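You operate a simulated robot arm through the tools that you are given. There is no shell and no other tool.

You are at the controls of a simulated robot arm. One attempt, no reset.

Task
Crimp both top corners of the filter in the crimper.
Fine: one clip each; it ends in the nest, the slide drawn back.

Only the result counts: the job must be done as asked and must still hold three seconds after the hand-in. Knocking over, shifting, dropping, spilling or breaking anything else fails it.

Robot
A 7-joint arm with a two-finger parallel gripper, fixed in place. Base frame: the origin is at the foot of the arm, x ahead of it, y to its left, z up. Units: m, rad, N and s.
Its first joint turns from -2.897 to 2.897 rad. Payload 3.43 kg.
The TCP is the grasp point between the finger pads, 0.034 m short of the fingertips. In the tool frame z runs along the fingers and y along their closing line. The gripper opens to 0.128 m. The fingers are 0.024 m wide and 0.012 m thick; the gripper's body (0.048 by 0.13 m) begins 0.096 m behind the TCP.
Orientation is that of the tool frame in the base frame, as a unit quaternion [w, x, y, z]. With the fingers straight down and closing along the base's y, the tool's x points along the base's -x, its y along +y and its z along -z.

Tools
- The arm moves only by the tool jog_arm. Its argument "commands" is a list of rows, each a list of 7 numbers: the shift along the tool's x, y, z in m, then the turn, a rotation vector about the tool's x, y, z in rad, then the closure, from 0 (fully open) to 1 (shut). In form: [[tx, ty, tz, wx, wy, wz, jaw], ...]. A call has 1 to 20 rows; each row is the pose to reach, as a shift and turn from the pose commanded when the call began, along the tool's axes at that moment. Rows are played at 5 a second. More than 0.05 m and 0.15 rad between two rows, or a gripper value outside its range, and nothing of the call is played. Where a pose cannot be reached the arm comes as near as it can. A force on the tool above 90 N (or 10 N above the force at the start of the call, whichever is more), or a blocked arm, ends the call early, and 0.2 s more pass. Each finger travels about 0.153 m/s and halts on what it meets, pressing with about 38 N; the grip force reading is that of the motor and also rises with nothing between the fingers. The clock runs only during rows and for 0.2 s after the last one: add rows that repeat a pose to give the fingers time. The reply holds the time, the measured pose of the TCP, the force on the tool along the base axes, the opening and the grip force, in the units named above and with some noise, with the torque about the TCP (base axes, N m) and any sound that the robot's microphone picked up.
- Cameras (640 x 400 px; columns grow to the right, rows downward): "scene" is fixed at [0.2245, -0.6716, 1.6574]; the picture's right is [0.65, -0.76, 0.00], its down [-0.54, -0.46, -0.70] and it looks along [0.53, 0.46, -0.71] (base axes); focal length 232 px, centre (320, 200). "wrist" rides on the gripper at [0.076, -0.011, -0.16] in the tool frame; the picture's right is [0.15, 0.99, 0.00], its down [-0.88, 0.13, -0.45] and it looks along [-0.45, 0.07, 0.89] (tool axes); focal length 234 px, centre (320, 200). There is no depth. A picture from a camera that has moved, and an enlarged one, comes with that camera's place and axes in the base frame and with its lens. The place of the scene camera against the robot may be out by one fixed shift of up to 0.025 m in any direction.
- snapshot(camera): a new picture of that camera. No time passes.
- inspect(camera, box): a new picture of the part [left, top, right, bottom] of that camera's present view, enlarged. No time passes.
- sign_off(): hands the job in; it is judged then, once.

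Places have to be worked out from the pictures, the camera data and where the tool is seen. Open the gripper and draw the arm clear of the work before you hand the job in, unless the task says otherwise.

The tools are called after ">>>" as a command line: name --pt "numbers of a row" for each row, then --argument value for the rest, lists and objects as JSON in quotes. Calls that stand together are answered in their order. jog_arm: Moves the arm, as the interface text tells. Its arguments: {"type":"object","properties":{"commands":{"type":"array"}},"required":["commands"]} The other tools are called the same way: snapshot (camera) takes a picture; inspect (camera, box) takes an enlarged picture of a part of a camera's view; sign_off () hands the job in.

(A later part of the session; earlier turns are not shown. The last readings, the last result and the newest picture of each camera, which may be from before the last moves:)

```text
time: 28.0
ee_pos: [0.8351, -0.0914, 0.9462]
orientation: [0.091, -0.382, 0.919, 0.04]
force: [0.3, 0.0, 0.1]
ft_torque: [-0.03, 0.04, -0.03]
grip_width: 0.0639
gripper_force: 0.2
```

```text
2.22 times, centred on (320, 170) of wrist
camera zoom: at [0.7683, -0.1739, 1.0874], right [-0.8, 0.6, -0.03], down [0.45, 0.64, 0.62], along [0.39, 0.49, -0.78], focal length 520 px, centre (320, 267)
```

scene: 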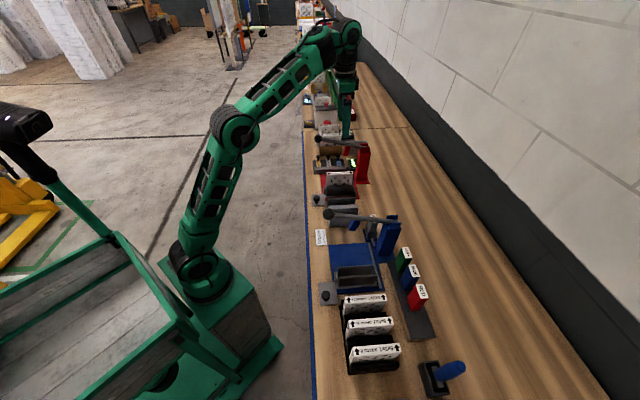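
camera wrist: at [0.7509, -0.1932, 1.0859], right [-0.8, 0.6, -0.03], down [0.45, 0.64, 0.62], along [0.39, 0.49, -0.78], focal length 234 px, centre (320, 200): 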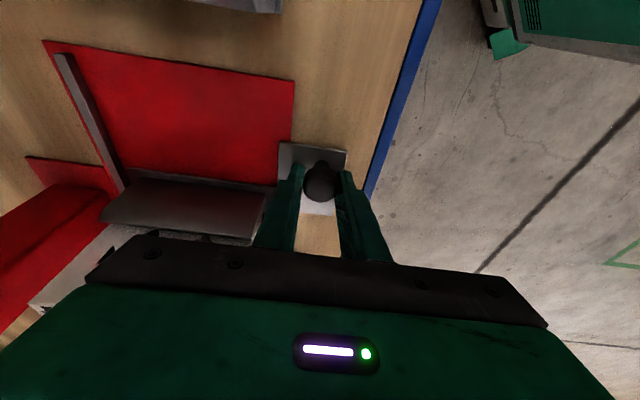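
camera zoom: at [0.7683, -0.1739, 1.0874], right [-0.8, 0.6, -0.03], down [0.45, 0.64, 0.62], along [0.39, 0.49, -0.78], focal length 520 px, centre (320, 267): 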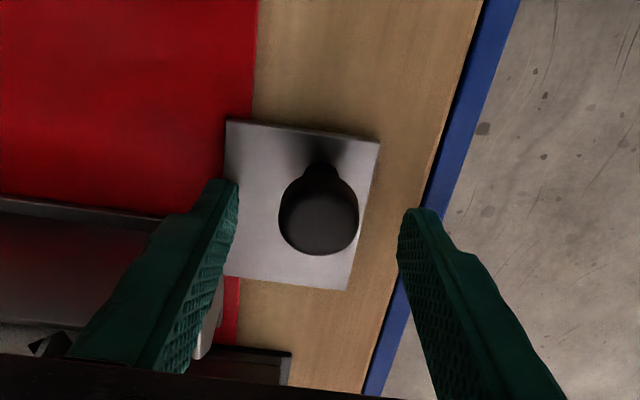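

The slide is in and the knob is free at u ≈ 0.521. I'll lift straight up, then back off along −u to a safe height.

>>> jog_arm --pt "-0.009 0 -0.044 0 0 0 0.5" --pt "-0.018 0 -0.088 0 0 0 0.5" --pt "-0.0112 0 -0.1304 0 0 0 0.5" --pt "-0.0044 0 -0.1726 0 0 0 0.5" --pt "0.0023 0 -0.2148 0 0 0 0.5" --pt "-0.0057 0 -0.254 0 0 0 0.5" --pt "-0.0057 0 -0.254 0 0 0 0.5"

>>> snapshot --camera "wrist"

>>> inspect --camera "scene" --box '[310, 120, 380, 200]'

```text
time: 29.6
ee_pos: [0.8037, -0.1225, 1.1952]
orientation: [0.092, -0.383, 0.919, 0.039]
force: [0.6, -1.0, -0.3]
ft_torque: [0.02, 0.01, 0.01]
grip_width: 0.0641
gripper_force: 0.2
```

```text
taken
camera wrist: at [0.7372, -0.2055, 1.3367], right [-0.8, 0.6, -0.03], down [0.45, 0.64, 0.62], along [0.39, 0.49, -0.78], focal length 234 px, centre (320, 200)
```

wrist: 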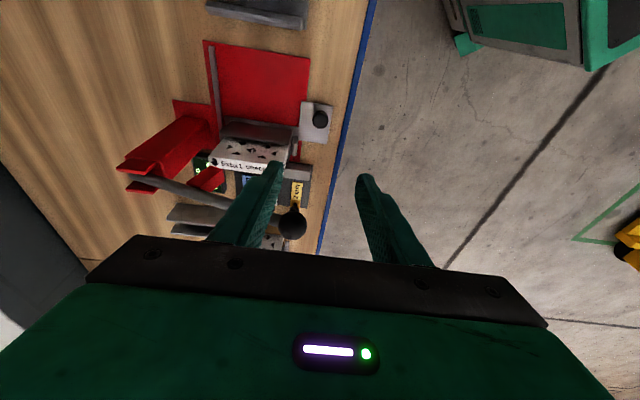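

```text
5.00 times, centred on (345, 160) of scene
camera zoom: at [0.2245, -0.6716, 1.6574], right [0.65, -0.76, 0.0], down [-0.54, -0.46, -0.7], along [0.53, 0.46, -0.71], focal length 1161 px, centre (195, 400)
```

zoom: 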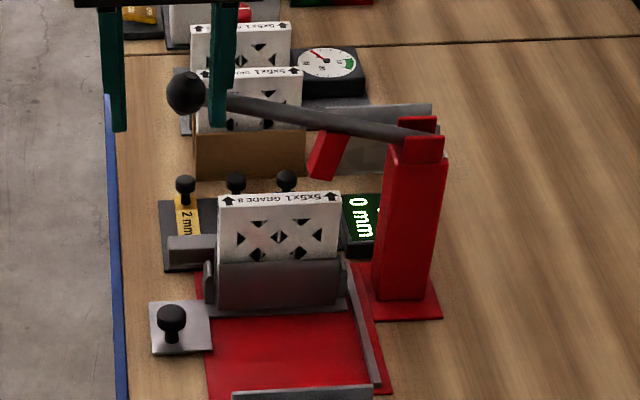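

The slide is seated and the filter sits under the press with its far corner below the ram. Combining three wrist views, the ball is at (0.8905, −0.0657, 1.128), which is (u 0.583, v 0.676). I'll level the tool first.

>>> jog_arm --pt "0 0 -0.005 0 0.07 0 0.5" --pt "0 0 -0.01 0 0.14 0 0.5" --pt "0 0 -0.012 0 0.2 0 0.5" --pt "0 0 -0.012 0 0.2 0 0.5"

```text
time: 30.6
ee_pos: [0.8024, -0.1248, 1.2075]
orientation: [0.0, -0.384, 0.923, 0.0]
force: [-0.1, 0.6, 0.6]
ft_torque: [0.0, 0.03, -0.01]
grip_width: 0.0641
gripper_force: 0.1
```

Level again. Now I'll yaw back +90° so the fingers close along the lever's pivot axis, then move over the ball at z ≈ 1.21.

>>> jog_arm --pt "0 0 0 0 0 0.13 0.42" --pt "0 0 0 0 0 0.26 0.42" --pt "0 0 0 0 0 0.39 0.42" --pt "0 0 0 0 0 0.52 0.42" --pt "0 0 0 0 0 0.65 0.42" --pt "0 0 0 0 0 0.78 0.42" --pt "0 0 0 0 0 0.91 0.42" --pt "0 0 0 0 0 1.04 0.42" --pt "0 0 0 0 0 1.17 0.42" --pt "0 0 0 0 0 1.3 0.42" --pt "0 0 0 0 0 1.43 0.42" --pt "0 0 0 0 0 1.571 0.42" --pt "-0.035 -0.007 0 0 0 1.571 0.42" --pt "-0.07 -0.014 0 0 0 1.571 0.42" --pt "-0.104 -0.0205 0 0 0 1.571 0.42" --pt "-0.104 -0.0205 0 0 0 1.571 0.42"

>>> snapshot --camera "wrist"

>>> inspect --camera "scene" --box '[310, 100, 380, 200]'

```text
time: 34.0
ee_pos: [0.89, -0.0673, 1.2067]
orientation: [-0.001, 0.382, 0.924, 0.001]
force: [0.8, -0.3, -0.2]
ft_torque: [0.0, -0.01, -0.02]
grip_width: 0.0744
gripper_force: 0.1
```

```text
taken
camera wrist: at [0.8298, -0.0219, 1.3661], right [0.59, 0.8, 0.0], down [0.72, -0.53, 0.45], along [0.37, -0.27, -0.89], focal length 234 px, centre (320, 200)
```

wrist: 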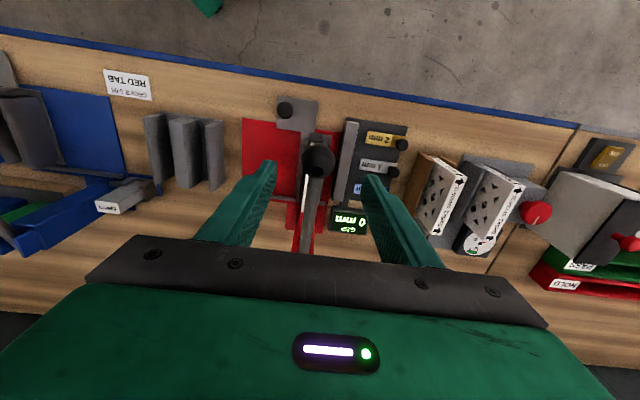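

```text
4.00 times, centred on (345, 150) of scene
camera zoom: at [0.2245, -0.6716, 1.6574], right [0.65, -0.76, 0.0], down [-0.54, -0.46, -0.7], along [0.53, 0.46, -0.71], focal length 929 px, centre (220, 400)
```

zoom: 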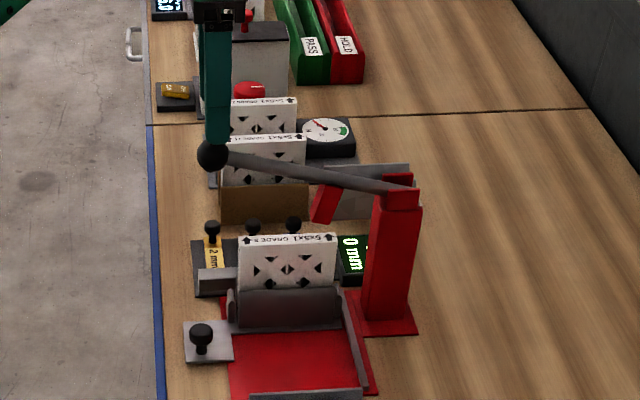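

The ball is centred under the TCP within 1–2 mm. I'll descend to its centre height and close on it.

>>> jog_arm --pt "0 0 0.03 0 0 0 0.42" --pt "0 0 0.06 0 0 0 0.42" --pt "0 0 0.078 0 0 0 0.42" --pt "0 0 0.078 0 0 0 0.42" --pt "0 0 0.078 0 0 0 0.6" --pt "0 0 0.078 0 0 0 0.75" --pt "0 0 0.078 0 0 0 0.85" --pt "0 0 0.078 0 0 0 0.85"

>>> snapshot --camera "wrist"

```text
time: 35.8
ee_pos: [0.8888, -0.0693, 1.1299]
orientation: [-0.002, 0.383, 0.924, 0.0]
force: [-23.7, -16.5, -4.6]
ft_torque: [0.29, 0.17, -0.13]
grip_width: 0.0344
gripper_force: 45.7
```

```text
taken
camera wrist: at [0.8286, -0.0229, 1.2893], right [0.6, 0.8, 0.0], down [0.72, -0.53, 0.45], along [0.36, -0.27, -0.89], focal length 234 px, centre (320, 200)
```

wrist: 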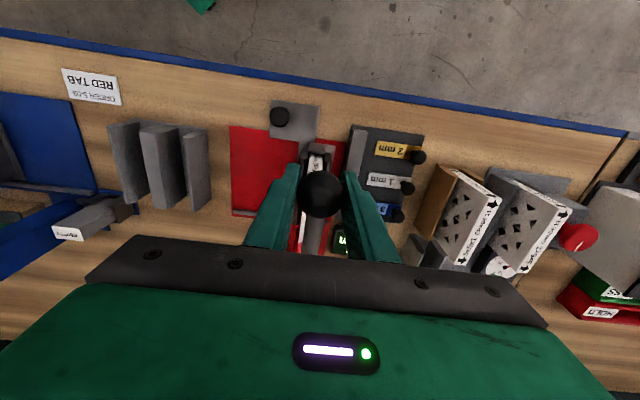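

Gripped at 34 mm, with the ball about 2 mm to the −u side of the tool. I'll correct that and start pulling the lever down along its arc in small steps, watching force and sound.

>>> jog_arm --pt "0 -0.002 0.0 0 0 0 0.85" --pt "0.001 -0.002 0.005 0 0 0 0.85" --pt "0.0017 -0.002 0.01 0 0 0 0.85" --pt "0.0023 -0.002 0.015 0 0 0 0.85" --pt "0.0028 -0.002 0.02 0 0 0 0.85" --pt "0.0032 -0.002 0.025 0 0 0 0.85" --pt "0.0036 -0.002 0.03 0 0 0 0.85" --pt "0.0036 -0.002 0.03 0 0 0 0.85"

>>> inspect --camera "scene" --box '[310, 100, 380, 200]'

```text
time: 37.6
ee_pos: [0.8852, -0.0641, 1.1017]
orientation: [-0.001, 0.382, 0.924, 0.001]
force: [-22.2, -12.8, 9.4]
ft_torque: [-0.57, -0.83, 0.09]
grip_width: 0.0345
gripper_force: 44.8
```

```text
4.00 times, centred on (345, 150) of scene
camera zoom: at [0.2245, -0.6716, 1.6574], right [0.65, -0.76, 0.0], down [-0.54, -0.46, -0.7], along [0.53, 0.46, -0.71], focal length 929 px, centre (220, 400)
```

zoom: 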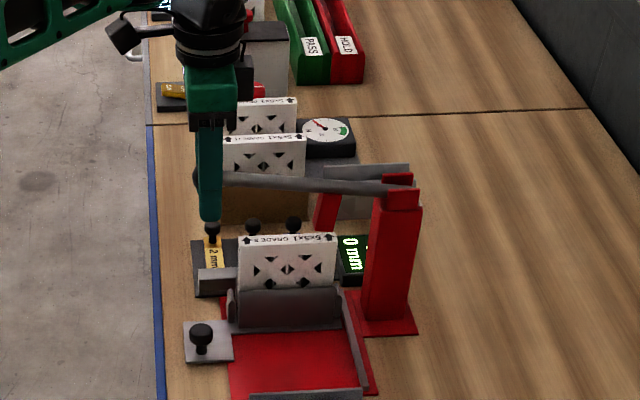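

The lever follows well with a light load so far, and the ram is close to the filter's far corner. I'll shift another 2 mm along −u to reduce the side load and continue down, listening for the crimp.

>>> jog_arm --pt "0 -0.002 0.003 0 0 0 0.85" --pt "0.0002 -0.003 0.007 0 0 0 0.85" --pt "0.0002 -0.003 0.011 0 0 0 0.85" --pt "0.0001 -0.003 0.015 0 0 0 0.85" --pt "0 -0.003 0.019 0 0 0 0.85" --pt "-0.0003 -0.003 0.023 0 0 0 0.85" --pt "-0.0005 -0.003 0.027 0 0 0 0.85" --pt "-0.0005 -0.003 0.027 0 0 0 0.85"

>>> inspect --camera "scene" --box '[310, 100, 380, 200]'

```text
time: 39.4
ee_pos: [0.8845, -0.0652, 1.0732]
orientation: [0.0, 0.381, 0.925, 0.0]
force: [6.5, 30.1, 10.0]
ft_torque: [-0.7, -0.76, 0.04]
grip_width: 0.035
gripper_force: 45.2
```

```text
4.00 times, centred on (345, 150) of scene
camera zoom: at [0.2245, -0.6716, 1.6574], right [0.65, -0.76, 0.0], down [-0.54, -0.46, -0.7], along [0.53, 0.46, -0.71], focal length 929 px, centre (220, 400)
```

zoom: 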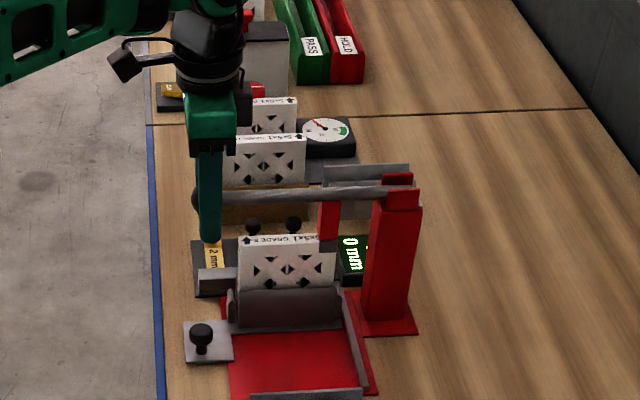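

The lever is almost horizontal and the ram is right at the filter's top corner, with only 10 N vertically. I'll trim the small side loads and continue down in 3 mm steps.

>>> jog_arm --pt "0.001 0.0015 0.003 0 0 0 0.85" --pt "0.0008 0.0015 0.006 0 0 0 0.85" --pt "0.0005 0.0015 0.009 0 0 0 0.85" --pt "0.0001 0.0015 0.012 0 0 0 0.85" --pt "-0.0003 0.0015 0.015 0 0 0 0.85" --pt "-0.0003 0.0015 0.015 0 0 0 0.85"

>>> inspect --camera "scene" --box '[310, 100, 380, 200]'

```text
time: 40.8
ee_pos: [0.8854, -0.0671, 1.0574]
orientation: [0.0, 0.382, 0.924, 0.001]
force: [13.7, 11.2, 9.9]
ft_torque: [0.24, 0.78, -0.06]
grip_width: 0.0348
gripper_force: 45.9
```

```text
4.00 times, centred on (345, 150) of scene
camera zoom: at [0.2245, -0.6716, 1.6574], right [0.65, -0.76, 0.0], down [-0.54, -0.46, -0.7], along [0.53, 0.46, -0.71], focal length 929 px, centre (220, 400)
```

zoom: 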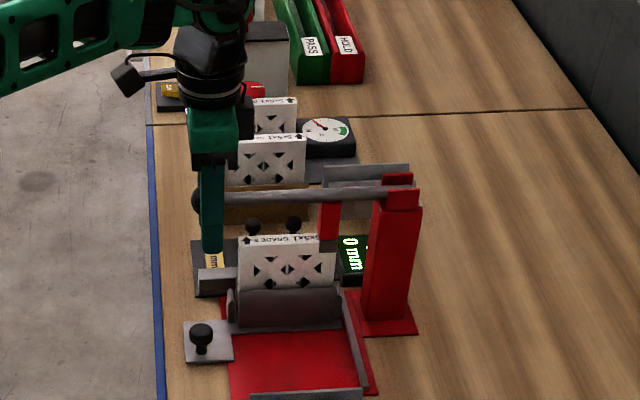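

No crimp yet at ball z ≈ 1.057. I'll zoom in on the ram and filter corner before pressing further.

>>> inspect --camera "scene" --box '[350, 135, 386, 175]'

>>> inspect --camera "wrist" --box '[230, 100, 410, 260]'

```text
10.00 times, centred on (368, 155) of scene
camera zoom: at [0.2245, -0.6716, 1.6574], right [0.65, -0.76, 0.0], down [-0.54, -0.46, -0.7], along [0.53, 0.46, -0.71], focal length 2323 px, centre (-160, 650)
```

zoom: 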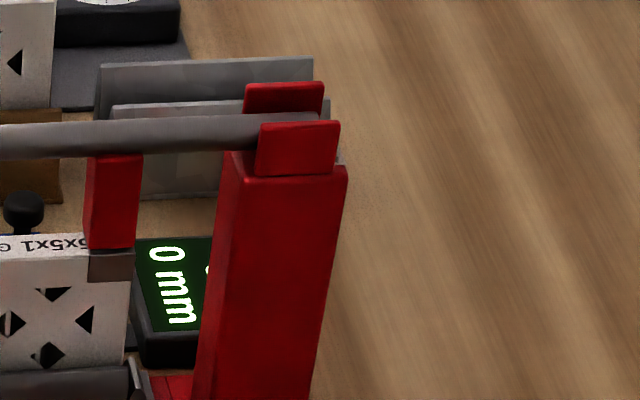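

```text
2.50 times, centred on (320, 180) of wrist
camera zoom: at [0.8249, -0.0197, 1.2175], right [0.59, 0.8, 0.0], down [0.72, -0.53, 0.46], along [0.37, -0.27, -0.89], focal length 585 px, centre (320, 250)
```

zoom: 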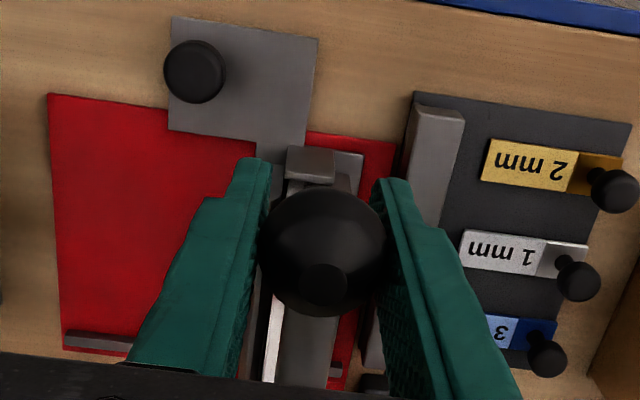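

A grey clip has appeared on the filter's far top corner under the ram. I'll press 4 mm more, watching the force, to make sure the stroke is complete before returning the lever.

>>> jog_arm --pt "-0.0004 -0.001 0.002 0 0 0 0.85" --pt "-0.0008 -0.001 0.004 0 0 0 0.85" --pt "-0.0008 -0.001 0.004 0 0 0 0.85"

>>> inspect --camera "scene" --box '[350, 145, 380, 175]'

```text
time: 41.6
ee_pos: [0.8859, -0.0662, 1.0559]
orientation: [0.002, 0.381, 0.925, 0.002]
force: [20.5, 18.7, 31.1]
ft_torque: [-0.23, 0.33, -0.1]
grip_width: 0.0348
gripper_force: 44.9
```

```text
13.33 times, centred on (365, 160) of scene
camera zoom: at [0.2245, -0.6716, 1.6574], right [0.65, -0.76, 0.0], down [-0.54, -0.46, -0.7], along [0.53, 0.46, -0.71], focal length 3097 px, centre (-280, 733)
```

zoom: 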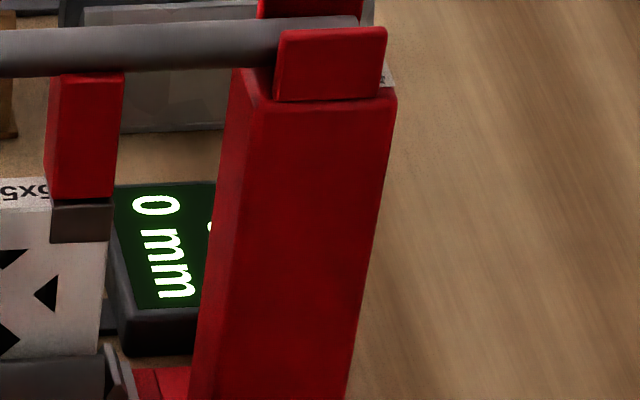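

The vertical force rose to 31 N at the same height, so the lever is at its hard stop and the stroke is complete. I'll guide the lever back up along its arc.

>>> jog_arm --pt "0.0005 0.0015 -0.006 0 0 0 0.85" --pt "0.0014 0.0015 -0.013 0 0 0 0.85" --pt "0.0022 0.0015 -0.021 0 0 0 0.85" --pt "0.0026 0.0015 -0.029 0 0 0 0.85" --pt "0.0026 0.0015 -0.037 0 0 0 0.85" --pt "0.0023 0.0015 -0.045 0 0 0 0.85" --pt "0.0016 0.0015 -0.053 0 0 0 0.85" --pt "0.0008 0.0015 -0.061 0 0 0 0.85" --pt "-0.0003 0.0015 -0.068 0 0 0 0.85" --pt "-0.0008 0.0015 -0.071 0 0 0 0.85" --pt "-0.0008 0.0015 -0.071 0 0 0 0.85"

>>> inspect --camera "scene" --box '[310, 100, 380, 200]'

>>> inspect --camera "scene" --box '[350, 135, 386, 175]'

```text
time: 44.0
ee_pos: [0.8859, -0.0669, 1.125]
orientation: [-0.002, 0.381, 0.924, 0.0]
force: [-6.9, 2.5, -31.6]
ft_torque: [0.12, 0.06, -0.01]
grip_width: 0.0348
gripper_force: 45.2
```

```text
4.00 times, centred on (345, 150) of scene
camera zoom: at [0.2245, -0.6716, 1.6574], right [0.65, -0.76, 0.0], down [-0.54, -0.46, -0.7], along [0.53, 0.46, -0.71], focal length 929 px, centre (220, 400)
```

zoom: 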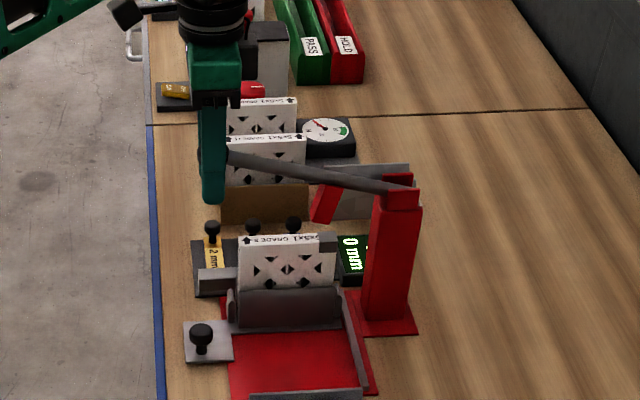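

```text
10.00 times, centred on (368, 155) of scene
camera zoom: at [0.2245, -0.6716, 1.6574], right [0.65, -0.76, 0.0], down [-0.54, -0.46, -0.7], along [0.53, 0.46, -0.71], focal length 2323 px, centre (-160, 650)
```

zoom: 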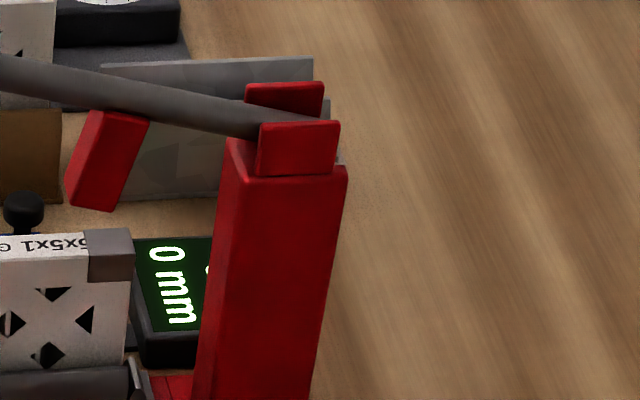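

The first clip is clearly on the far top corner, and the lever is back at its upper stop. I'll relax 3 mm, open the fingers and lift off the ball.

>>> jog_arm --pt "0 0 0.003 0 0 0 0.85" --pt "0 0 0.003 0 0 0 0.7" --pt "0 0 0.003 0 0 0 0.5" --pt "0 0 0.003 0 0 0 0.42" --pt "0 0 0.003 0 0 0 0.42" --pt "0 0 -0.03 0 0 0 0.42" --pt "0 0 -0.06 0 0 0 0.42" --pt "0 0 -0.082 0 0 0 0.42" --pt "0 0 -0.082 0 0 0 0.42"

>>> snapshot --camera "wrist"

```text
time: 46.0
ee_pos: [0.8855, -0.0654, 1.2073]
orientation: [-0.001, 0.382, 0.924, 0.001]
force: [-0.2, 0.5, 1.1]
ft_torque: [0.02, -0.02, 0.02]
grip_width: 0.0742
gripper_force: 0.1
```

```text
taken
camera wrist: at [0.8252, -0.0206, 1.3673], right [0.59, 0.8, 0.0], down [0.72, -0.53, 0.45], along [0.37, -0.27, -0.89], focal length 234 px, centre (320, 200)
```

wrist: 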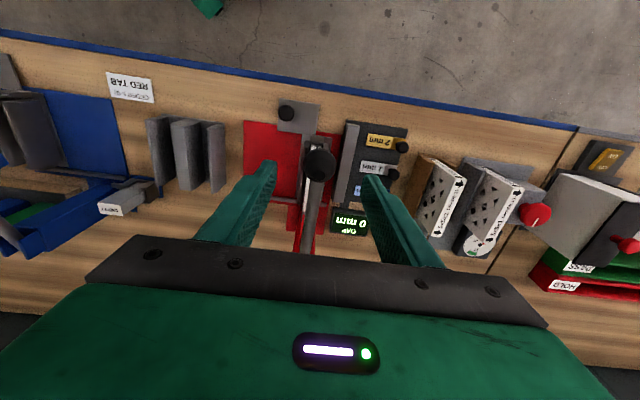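

Clear of the ball, which is undisturbed at its upper rest. Now I'll back off along −u and yaw −90° again to take hold of the knob.

>>> jog_arm --pt "0.005 -0.035 0 0 0 0 0.5" --pt "0.01 -0.07 0 0 0 0 0.5" --pt "0.016 -0.105 0 0 0 0 0.5" --pt "0.016 -0.105 0 0 0 -0.13 0.5" --pt "0.016 -0.105 0 0 0 -0.26 0.5" --pt "0.016 -0.105 0 0 0 -0.39 0.5" --pt "0.016 -0.105 0 0 0 -0.52 0.5" --pt "0.016 -0.105 0 0 0 -0.65 0.5" --pt "0.016 -0.105 0 0 0 -0.78 0.5" --pt "0.016 -0.105 0 0 0 -0.91 0.5" --pt "0.016 -0.105 0 0 0 -1.04 0.5" --pt "0.016 -0.105 0 0 0 -1.17 0.5" --pt "0.016 -0.105 0 0 0 -1.3 0.5" --pt "0.016 -0.105 0 0 0 -1.43 0.5" --pt "0.016 -0.105 0 0 0 -1.571 0.5" --pt "0.016 -0.105 0 0 0 -1.571 0.5"

>>> snapshot --camera "wrist"

```text
time: 49.4
ee_pos: [0.8009, -0.1302, 1.207]
orientation: [-0.001, -0.384, 0.923, 0.0]
force: [0.1, 0.2, -0.6]
ft_torque: [0.04, -0.01, 0.01]
grip_width: 0.064
gripper_force: 0.1
```

```text
taken
camera wrist: at [0.757, -0.1913, 1.3664], right [-0.81, 0.59, 0.0], down [0.53, 0.72, 0.46], along [0.27, 0.37, -0.89], focal length 234 px, centre (320, 200)
```

wrist: 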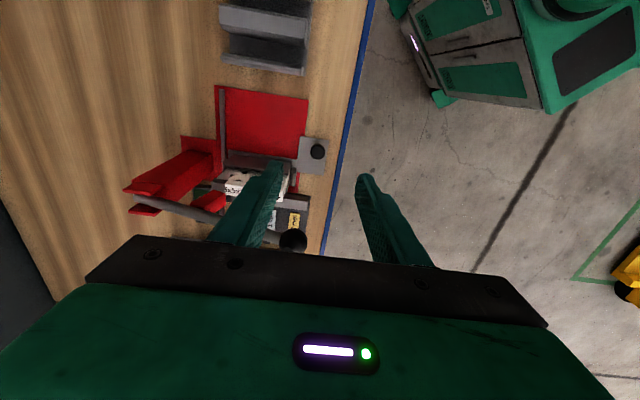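

The knob shows at (u 0.519, v 0.655). I'll descend beside it with the 0.2 rad lean, then shift over it at z ≈ 1.0.

>>> jog_arm --pt "0 0.0015 0.045 0 -0.05 0 0.53" --pt "0 0.0015 0.09 0 -0.1 0 0.53" --pt "0 0.0015 0.135 0 -0.15 0 0.53" --pt "0 0.0015 0.18 0 -0.2 0 0.53" --pt "0 0.0015 0.205 0 -0.2 0 0.53" --pt "-0.023 0.0015 0.205 0 -0.2 0 0.53" --pt "-0.044 0.0015 0.205 0 -0.2 0 0.53" --pt "-0.044 0.0015 0.205 0 -0.2 0 0.53"

>>> inspect --camera "wrist" --box '[200, 80, 440, 260]'

```text
time: 51.2
ee_pos: [0.8309, -0.0981, 1.003]
orientation: [0.092, -0.381, 0.919, 0.039]
force: [-0.2, 0.3, 0.1]
ft_torque: [0.02, 0.03, 0.03]
grip_width: 0.0603
gripper_force: 0.1
```

```text
2.22 times, centred on (320, 170) of wrist
camera zoom: at [0.7652, -0.1811, 1.1436], right [-0.8, 0.6, -0.03], down [0.45, 0.64, 0.62], along [0.39, 0.49, -0.78], focal length 520 px, centre (320, 267)
```

zoom: 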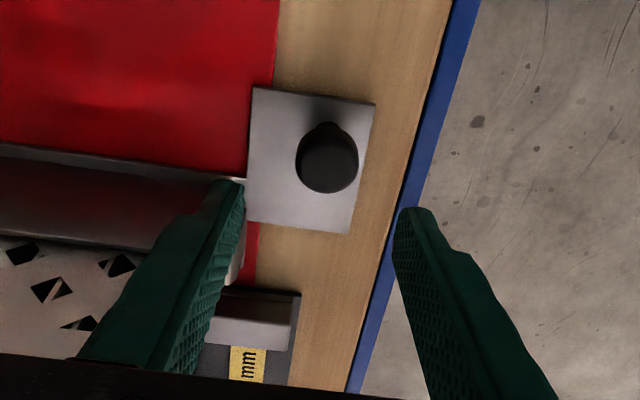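

Alignment looks right, with the knob at (0.5216, 0.656). I'll lower 58 mm and close on it.

>>> jog_arm --pt "0.004 0.001 0.0196 0 0 0 0.53" --pt "0.008 0.001 0.0392 0 0 0 0.53" --pt "0.0105 0.001 0.05 0 0 0 0.53" --pt "0.0112 0.001 0.056 0 0 0 0.53" --pt "0.0112 0.001 0.056 0 0 0 0.53" --pt "0.0112 0.001 0.056 0 0 0 0.7" --pt "0.0112 0.001 0.056 0 0 0 0.85" --pt "0.0112 0.001 0.056 0 0 0 0.9" --pt "0.0112 0.001 0.056 0 0 0 0.9"

>>> inspect --camera "wrist" --box '[200, 80, 440, 260]'

```text
time: 53.2
ee_pos: [0.8309, -0.0977, 0.946]
orientation: [0.093, -0.38, 0.92, 0.038]
force: [10.9, -10.2, -2.5]
ft_torque: [-0.21, -0.14, -0.02]
grip_width: 0.0272
gripper_force: 45.1
```

```text
2.22 times, centred on (320, 170) of wrist
camera zoom: at [0.7637, -0.1805, 1.0863], right [-0.8, 0.6, -0.03], down [0.45, 0.64, 0.62], along [0.39, 0.49, -0.78], focal length 520 px, centre (320, 267)
```

zoom: 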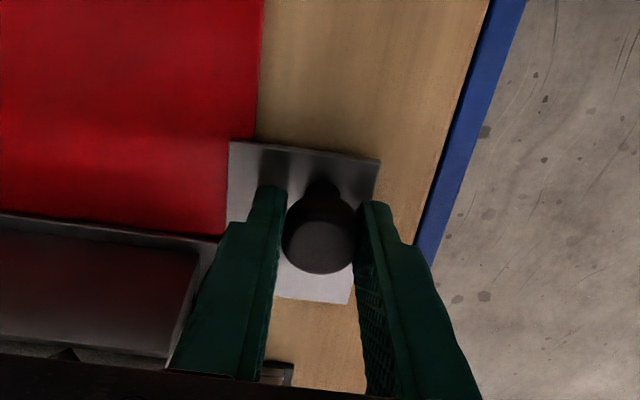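

Gripped well. Now I'll draw the slide back along −u by 0.092 m, then feel for the back stop.

>>> jog_arm --pt "0.0098 -0.001 -0.002 0 0 0 0.9" --pt "0.0196 -0.001 -0.004 0 0 0 0.9" --pt "0.0294 -0.001 -0.006 0 0 0 0.9" --pt "0.0392 -0.001 -0.008 0 0 0 0.9" --pt "0.049 -0.001 -0.01 0 0 0 0.9" --pt "0.0588 -0.001 -0.012 0 0 0 0.9" --pt "0.0686 -0.001 -0.014 0 0 0 0.9" --pt "0.0784 -0.001 -0.016 0 0 0 0.9" --pt "0.0882 -0.001 -0.018 0 0 0 0.9" --pt "0.0902 -0.001 -0.0184 0 0 0 0.9" --pt "0.0902 -0.001 -0.0184 0 0 0 0.9"

>>> inspect --camera "scene" --box '[300, 120, 390, 220]'

```text
time: 55.6
ee_pos: [0.7669, -0.1616, 0.9454]
orientation: [0.093, -0.382, 0.919, 0.038]
force: [-5.7, 7.8, 15.5]
ft_torque: [0.15, 0.1, 0.08]
grip_width: 0.0267
gripper_force: 45.4
```

```text
4.00 times, centred on (345, 170) of scene
camera zoom: at [0.2245, -0.6716, 1.6574], right [0.65, -0.76, 0.0], down [-0.54, -0.46, -0.7], along [0.53, 0.46, -0.71], focal length 929 px, centre (220, 320)
```

zoom: 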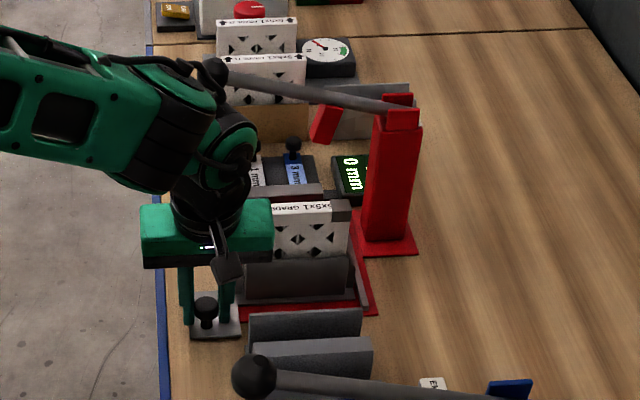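

The slide is nearly home (u = 0.428 against the original 0.4217). I'll ease up 1 mm and bring it the rest of the way in 2 mm steps, watching for the stop.

>>> jog_arm --pt "0.0018 0 -0.0014 0 0 0 0.9" --pt "0.0037 0 -0.0018 0 0 0 0.9" --pt "0.0057 0 -0.0022 0 0 0 0.9" --pt "0.0076 0 -0.0026 0 0 0 0.9" --pt "0.0076 0 -0.0026 0 0 0 0.9"

```text
time: 56.8
ee_pos: [0.7603, -0.1669, 0.9446]
orientation: [0.092, -0.383, 0.918, 0.04]
force: [-4.7, 11.6, -3.9]
ft_torque: [-0.09, 0.39, -0.03]
grip_width: 0.0271
gripper_force: 44.6
```

Now u = 0.4196 with little resistance. I'll try 3 mm more to confirm the stop.

>>> jog_arm --pt "0.0015 0 -0.0003 0 0 0 0.9" --pt "0.003 0 -0.0006 0 0 0 0.9" --pt "0.003 0 -0.0006 0 0 0 0.9"

>>> inspect --camera "wrist" --box '[200, 80, 440, 260]'

```text
time: 57.6
ee_pos: [0.7606, -0.1694, 0.9458]
orientation: [0.094, -0.384, 0.918, 0.038]
force: [14.8, 30.6, -4.8]
ft_torque: [0.5, -0.26, 0.0]
grip_width: 0.0272
gripper_force: 46.0
```

```text
2.22 times, centred on (320, 170) of wrist
camera zoom: at [0.6941, -0.2511, 1.0862], right [-0.81, 0.59, -0.03], down [0.45, 0.64, 0.62], along [0.39, 0.49, -0.78], focal length 520 px, centre (320, 267)
```

zoom: 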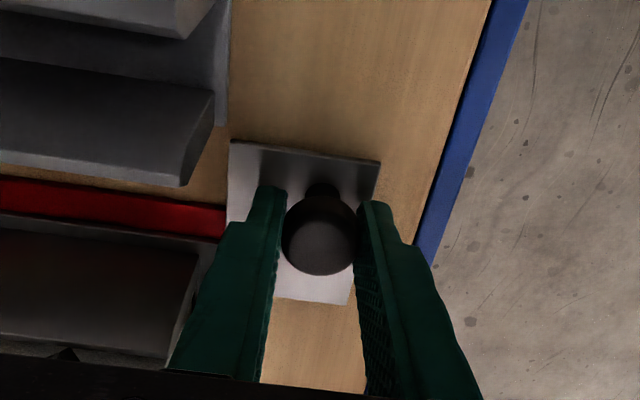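

That's 32 N at the back stop, so the slide is fully drawn back. I'll relax, open, and lift straight up.

>>> jog_arm --pt "-0.0035 0 0.0007 0 0 0 0.9" --pt "-0.0035 0 0.0007 0 0 0 0.75" --pt "-0.0035 0 0.0007 0 0 0 0.55" --pt "-0.0035 0 0.0007 0 0 0 0.5" --pt "-0.0035 0 0.0007 0 0 0 0.5" --pt "-0.0125 0 -0.0433 0 0 0 0.5" --pt "-0.0215 0 -0.0873 0 0 0 0.5" --pt "-0.0305 0 -0.1313 0 0 0 0.5" --pt "-0.0395 0 -0.1753 0 0 0 0.5" --pt "-0.0485 0 -0.2193 0 0 0 0.5" --pt "-0.0543 0 -0.248 0 0 0 0.5" --pt "-0.0543 0 -0.248 0 0.07 0 0.5" --pt "-0.0543 0 -0.248 0 0.14 0 0.5" --pt "-0.0543 0 -0.248 0 0.2 0 0.5" --pt "-0.0543 0 -0.248 0 0.2 0 0.5"

>>> snapshot --camera "wrist"

>>> inspect --camera "scene" --box '[310, 130, 380, 220]'

```text
time: 60.8
ee_pos: [0.7604, -0.167, 1.1987]
orientation: [0.001, -0.384, 0.923, 0.0]
force: [0.0, -0.1, -0.2]
ft_torque: [-0.01, 0.01, 0.0]
grip_width: 0.0641
gripper_force: 0.0
```

```text
taken
camera wrist: at [0.7163, -0.2292, 1.3582], right [-0.8, 0.59, 0.0], down [0.53, 0.72, 0.46], along [0.27, 0.37, -0.89], focal length 234 px, centre (320, 200)
```

wrist: 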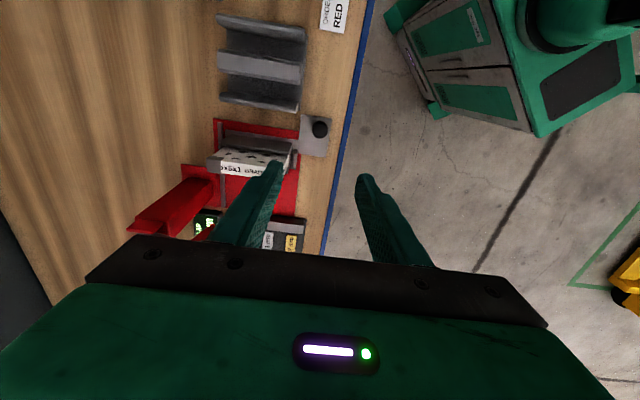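

```text
4.44 times, centred on (345, 175) of scene
camera zoom: at [0.2245, -0.6716, 1.6574], right [0.65, -0.76, 0.0], down [-0.54, -0.46, -0.7], along [0.53, 0.46, -0.71], focal length 1032 px, centre (209, 311)
```

zoom: 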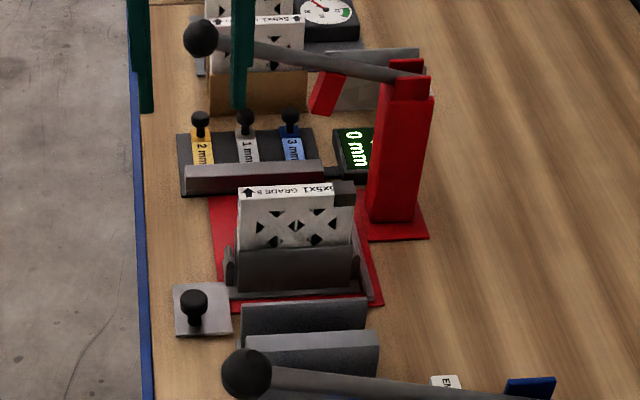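

The clip is visible on the far corner, and the slide is back. Now I'll move over the filter's centre and yaw −90° to the flipped orientation (tool x = +v) to pick it up, so that a +180° turn brings me to the other yaw for placing.

>>> jog_arm --pt "-0.02 -0.036 0 0 0 -0.13 0.5" --pt "-0.04 -0.072 0 0 0 -0.26 0.5" --pt "-0.0605 -0.107 0 0 0 -0.39 0.5" --pt "-0.0605 -0.107 0 0 0 -0.52 0.5" --pt "-0.0605 -0.107 0 0 0 -0.65 0.5" --pt "-0.0605 -0.107 0 0 0 -0.78 0.5" --pt "-0.0605 -0.107 0 0 0 -0.91 0.5" --pt "-0.0605 -0.107 0 0 0 -1.04 0.5" --pt "-0.0605 -0.107 0 0 0 -1.17 0.5" --pt "-0.0605 -0.107 0 0 0 -1.3 0.5" --pt "-0.0605 -0.107 0 0 0 -1.43 0.5" --pt "-0.0605 -0.107 0 0 0 -1.571 0.5" --pt "-0.0605 -0.107 0 0 0 -1.571 0.5"

>>> snapshot --camera "wrist"

>>> inspect --camera "wrist" --box '[240, 60, 400, 240]'

```text
time: 63.6
ee_pos: [0.8807, -0.1997, 1.2011]
orientation: [-0.001, 0.925, -0.38, -0.001]
force: [0.1, -0.1, 0.4]
ft_torque: [-0.02, 0.0, -0.01]
grip_width: 0.0637
gripper_force: 0.1
```

```text
taken
camera wrist: at [0.9437, -0.2453, 1.3597], right [-0.59, -0.81, 0.0], down [-0.72, 0.53, 0.46], along [-0.37, 0.27, -0.89], focal length 234 px, centre (320, 200)
```

wrist: 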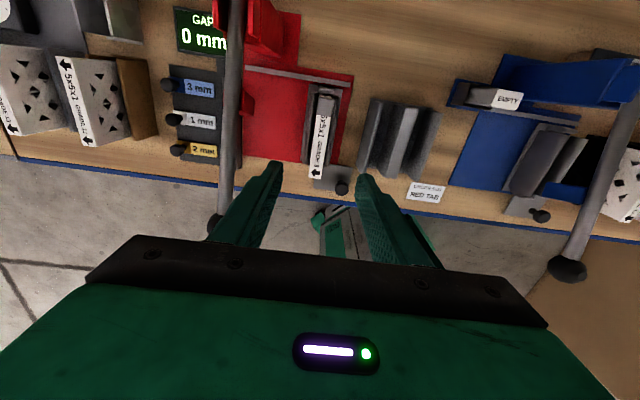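

```text
2.22 times, centred on (320, 150) of wrist
camera zoom: at [0.9437, -0.2453, 1.3597], right [-0.59, -0.81, 0.0], down [-0.72, 0.53, 0.46], along [-0.37, 0.27, -0.89], focal length 520 px, centre (320, 311)
```

zoom: 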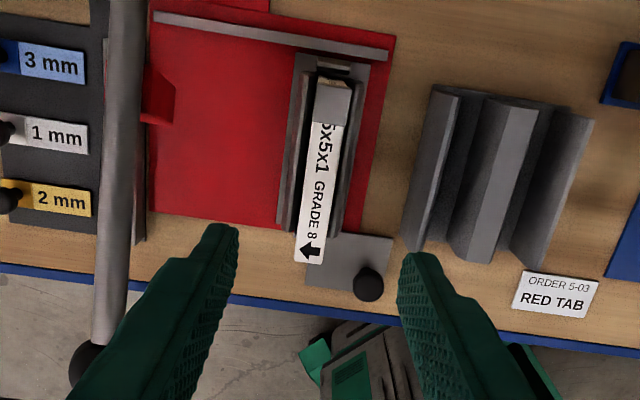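

The filter centre is within 1 mm of the TCP axis. I'll descend to z ≈ 1.01 with the fingers straddling it, above the nest walls.

>>> jog_arm --pt "0 0.001 0.045 0 0 0 0.5" --pt "0 0.001 0.09 0 0 0 0.5" --pt "0 0.001 0.135 0 0 0 0.5" --pt "0 0.001 0.165 0 0 0 0.5" --pt "0 0.001 0.18 0 0 0 0.5" --pt "0 0.001 0.19 0 0 0 0.5" --pt "0 0.001 0.19 0 0 0 0.5"

>>> inspect --camera "scene" --box '[310, 130, 380, 220]'

>>> snapshot --camera "wrist"

```text
time: 64.6
ee_pos: [0.877, -0.1613, 1.0614]
orientation: [-0.033, 0.938, -0.346, 0.005]
force: [1.4, 0.6, -1.5]
ft_torque: [-0.05, 0.08, -0.03]
grip_width: 0.0639
gripper_force: 0.0
stopped in row 4: the force on the tool passed its limit at 120 N (the readings are from after the stop); the commanded pose is now the measured one
```

```text
4.44 times, centred on (345, 175) of scene
camera zoom: at [0.2245, -0.6716, 1.6574], right [0.65, -0.76, 0.0], down [-0.54, -0.46, -0.7], along [0.53, 0.46, -0.71], focal length 1032 px, centre (209, 311)
```

zoom: 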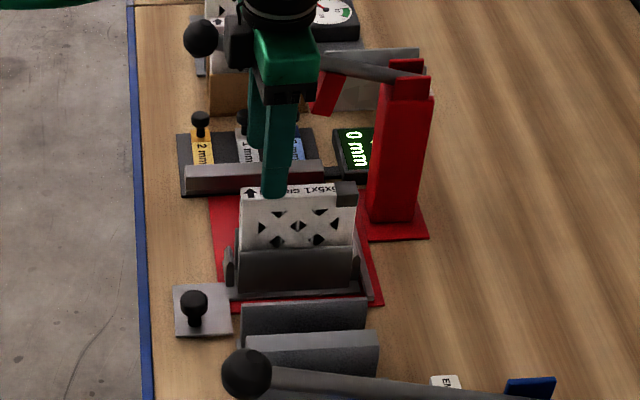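

```text
taken
camera wrist: at [0.9381, -0.2107, 1.2201], right [-0.53, -0.85, -0.06], down [-0.77, 0.45, 0.46], along [-0.36, 0.29, -0.89], focal length 234 px, centre (320, 200)
```

wrist: 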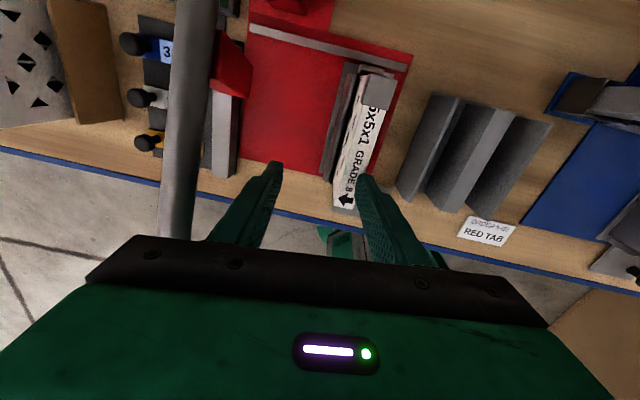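

The call stopped with the tool jerked about 25 mm toward +u and slightly tilted, like the earlier wrist-limit spikes. The fingertips are just above the filter top, so I'll look closely before moving.

>>> inspect --camera "scene" --box '[335, 150, 385, 205]'

>>> inspect --camera "wrist" --box '[230, 40, 430, 240]'

>>> snapshot --camera "scene"

```text
7.27 times, centred on (360, 178) of scene
camera zoom: at [0.2245, -0.6716, 1.6574], right [0.65, -0.76, 0.0], down [-0.54, -0.46, -0.7], along [0.53, 0.46, -0.71], focal length 1689 px, centre (29, 364)
```

zoom: 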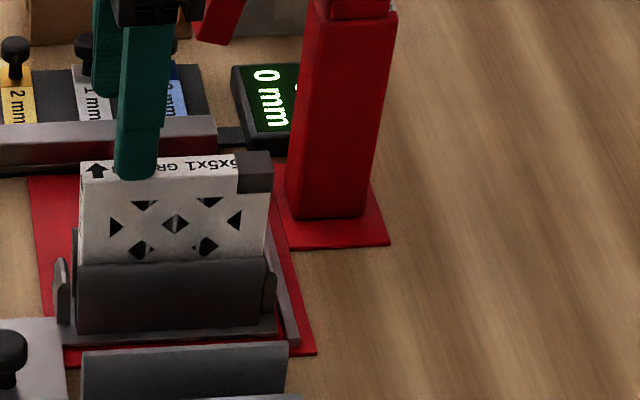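

```text
2.00 times, centred on (330, 140) of wrist
camera zoom: at [0.9381, -0.2107, 1.2201], right [-0.53, -0.85, -0.06], down [-0.77, 0.45, 0.46], along [-0.36, 0.29, -0.89], focal length 468 px, centre (300, 320)
```

zoom: 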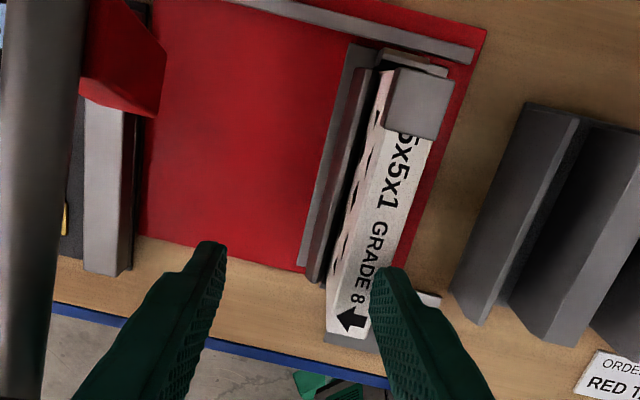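

```text
taken
```

scene: 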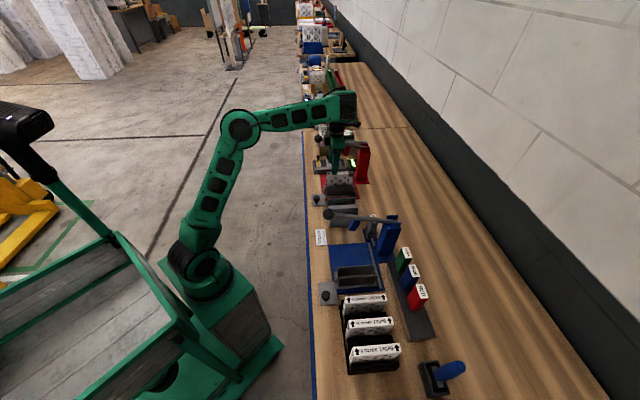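

The filter still looks upright and seated, with a finger just above its top. I'll retreat straight up slowly.

>>> jog_arm --pt "0 0 -0.01 0 0 0 0.5" --pt "0 0 -0.025 0 0 0 0.5" --pt "0 0 -0.045 0 0 0 0.5" --pt "0 0 -0.07 0 0 0 0.5" --pt "0 0 -0.095 0 0 0 0.5" --pt "0 0 -0.12 0 0 0 0.5" --pt "0 0 -0.13 0 0 0 0.5" --pt "0 0 -0.13 0 0 0 0.5"

>>> inspect --camera "scene" --box '[310, 130, 380, 220]'

>>> snapshot --camera "wrist"

```text
time: 66.4
ee_pos: [0.8698, -0.1686, 1.1937]
orientation: [-0.031, 0.937, -0.347, 0.007]
force: [-0.3, 0.2, -0.5]
ft_torque: [-0.01, 0.02, 0.0]
grip_width: 0.0641
gripper_force: 0.0
```

```text
4.44 times, centred on (345, 175) of scene
camera zoom: at [0.2245, -0.6716, 1.6574], right [0.65, -0.76, 0.0], down [-0.54, -0.46, -0.7], along [0.53, 0.46, -0.71], focal length 1032 px, centre (209, 311)
```

zoom: 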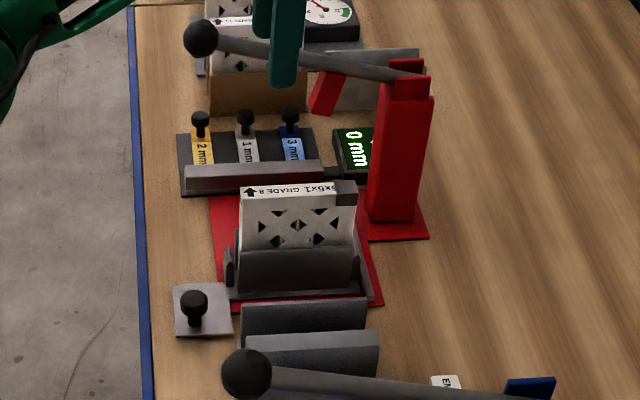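

```text
taken
camera wrist: at [0.9306, -0.2177, 1.3517], right [-0.53, -0.84, -0.06], down [-0.77, 0.45, 0.45], along [-0.36, 0.29, -0.89], focal length 234 px, centre (320, 200)
```

wrist: 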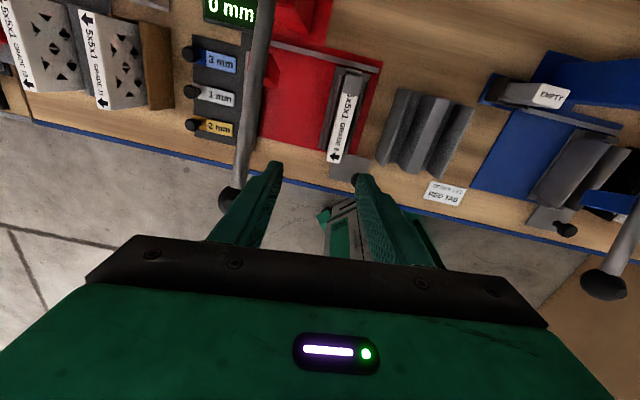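

The filter looks unchanged. The deviation overshot in yaw, so it was not a simple end-of-range stop. I'll re-level and shift to u ≈ 0.39, over the lower grey stand, to test a slow descent in this orientation away from the filter.

>>> jog_arm --pt "0.005 0.027 -0.002 -0.016 0.002 0.02 0.5" --pt "0.011 0.054 -0.004 -0.032 0.004 0.04 0.5" --pt "0.017 0.081 -0.006 -0.048 0.006 0.06 0.5" --pt "0.0228 0.1077 -0.007 -0.063 0.0084 0.077 0.5" --pt "0.0228 0.1077 -0.007 -0.063 0.0084 0.077 0.5"

>>> snapshot --camera "wrist"

```text
time: 67.6
ee_pos: [0.8168, -0.2667, 1.1916]
orientation: [-0.001, 0.924, -0.383, -0.001]
force: [1.3, -0.5, -0.3]
ft_torque: [-0.01, -0.01, 0.02]
grip_width: 0.0637
gripper_force: 0.0
```

```text
taken
camera wrist: at [0.8796, -0.3118, 1.351], right [-0.6, -0.8, 0.0], down [-0.71, 0.53, 0.46], along [-0.37, 0.27, -0.89], focal length 234 px, centre (320, 200)
```

wrist: 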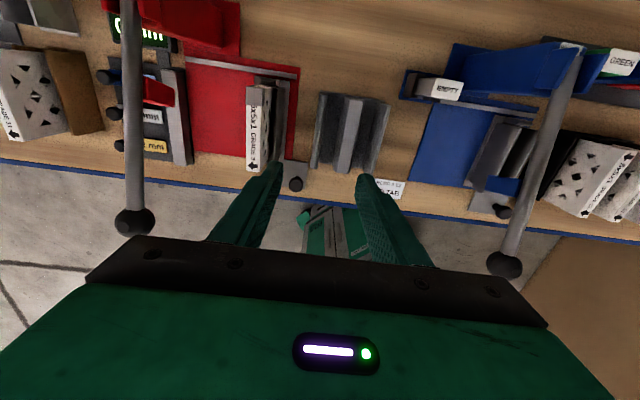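

Level at B over the stand. I'll descend slowly to about z = 1.05 here as a test.

>>> jog_arm --pt "0 0 0.015 0 0 0 0.5" --pt "0 0 0.03 0 0 0 0.5" --pt "0 0 0.045 0 0 0 0.5" --pt "0 0 0.06 0 0 0 0.5" --pt "0 0 0.075 0 0 0 0.5" --pt "0 0 0.09 0 0 0 0.5" --pt "0 0 0.105 0 0 0 0.5" --pt "0 0 0.12 0 0 0 0.5" --pt "0 0 0.135 0 0 0 0.5" --pt "0 0 0.135 0 0 0 0.5"

```text
time: 69.8
ee_pos: [0.8177, -0.2677, 1.058]
orientation: [-0.002, 0.923, -0.384, -0.002]
force: [0.3, 0.5, 0.2]
ft_torque: [0.06, -0.02, 0.0]
grip_width: 0.0638
gripper_force: 0.0
```

No problem here, tracking is within 1 mm. I'll go up to z ≈ 1.10, shift over the filter in small steps staying in this orientation, and watch for any deviation.

>>> jog_arm --pt "0 0 -0.02 0 0 0 0.5" --pt "0 0 -0.042 0 0 0 0.5" --pt "0 -0.015 -0.042 0 0 0 0.5" --pt "0 -0.03 -0.042 0 0 0 0.5" --pt "0 -0.045 -0.042 0 0 0 0.5" --pt "0 -0.06 -0.042 0 0 0 0.5" --pt "0 -0.075 -0.042 0 0 0 0.5" --pt "0 -0.09 -0.042 0 0 0 0.5" --pt "0 -0.09 -0.042 0 0 0 0.5"

>>> snapshot --camera "wrist"

>>> inspect --camera "scene" --box '[300, 80, 400, 200]'

```text
time: 71.8
ee_pos: [0.8809, -0.2031, 1.099]
orientation: [-0.001, 0.924, -0.383, -0.001]
force: [-0.8, 0.3, 0.2]
ft_torque: [-0.01, -0.02, -0.01]
grip_width: 0.0644
gripper_force: 0.1
```

```text
taken
camera wrist: at [0.9431, -0.2486, 1.2585], right [-0.6, -0.8, 0.0], down [-0.71, 0.53, 0.46], along [-0.37, 0.27, -0.89], focal length 234 px, centre (320, 200)
```

wrist: 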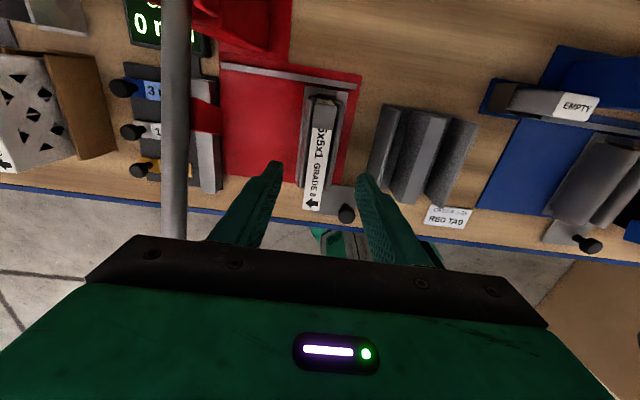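

```text
3.33 times, centred on (350, 140) of scene
camera zoom: at [0.2245, -0.6716, 1.6574], right [0.65, -0.76, 0.0], down [-0.54, -0.46, -0.7], along [0.53, 0.46, -0.71], focal length 774 px, centre (220, 400)
```

zoom: 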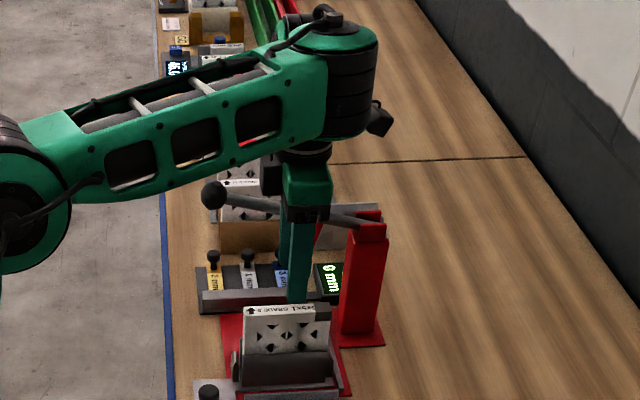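

Tracking is accurate here too, and the filter is centred between the fingers at (u 0.479, v 0.766). I'll descend in slow 8 mm steps to z ≈ 1.012.

>>> jog_arm --pt "0 0 0.008 0 0 0 0.5" --pt "0 0 0.016 0 0 0 0.5" --pt "0 0 0.024 0 0 0 0.5" --pt "0 0 0.032 0 0 0 0.5" --pt "0 0 0.04 0 0 0 0.5" --pt "0 0 0.048 0 0 0 0.5" --pt "0 0 0.048 0 0 0 0.5"

>>> snapshot --camera "wrist"

```text
time: 73.4
ee_pos: [0.8821, -0.2039, 1.0521]
orientation: [-0.001, 0.924, -0.382, -0.002]
force: [0.8, -0.5, -0.3]
ft_torque: [0.02, -0.03, 0.06]
grip_width: 0.064
gripper_force: 0.1
```

```text
taken
camera wrist: at [0.9453, -0.2495, 1.2112], right [-0.6, -0.8, 0.0], down [-0.71, 0.53, 0.46], along [-0.37, 0.28, -0.89], focal length 234 px, centre (320, 200)
```

wrist: 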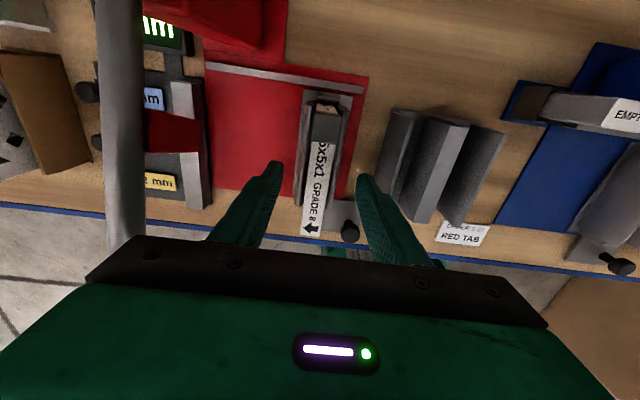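

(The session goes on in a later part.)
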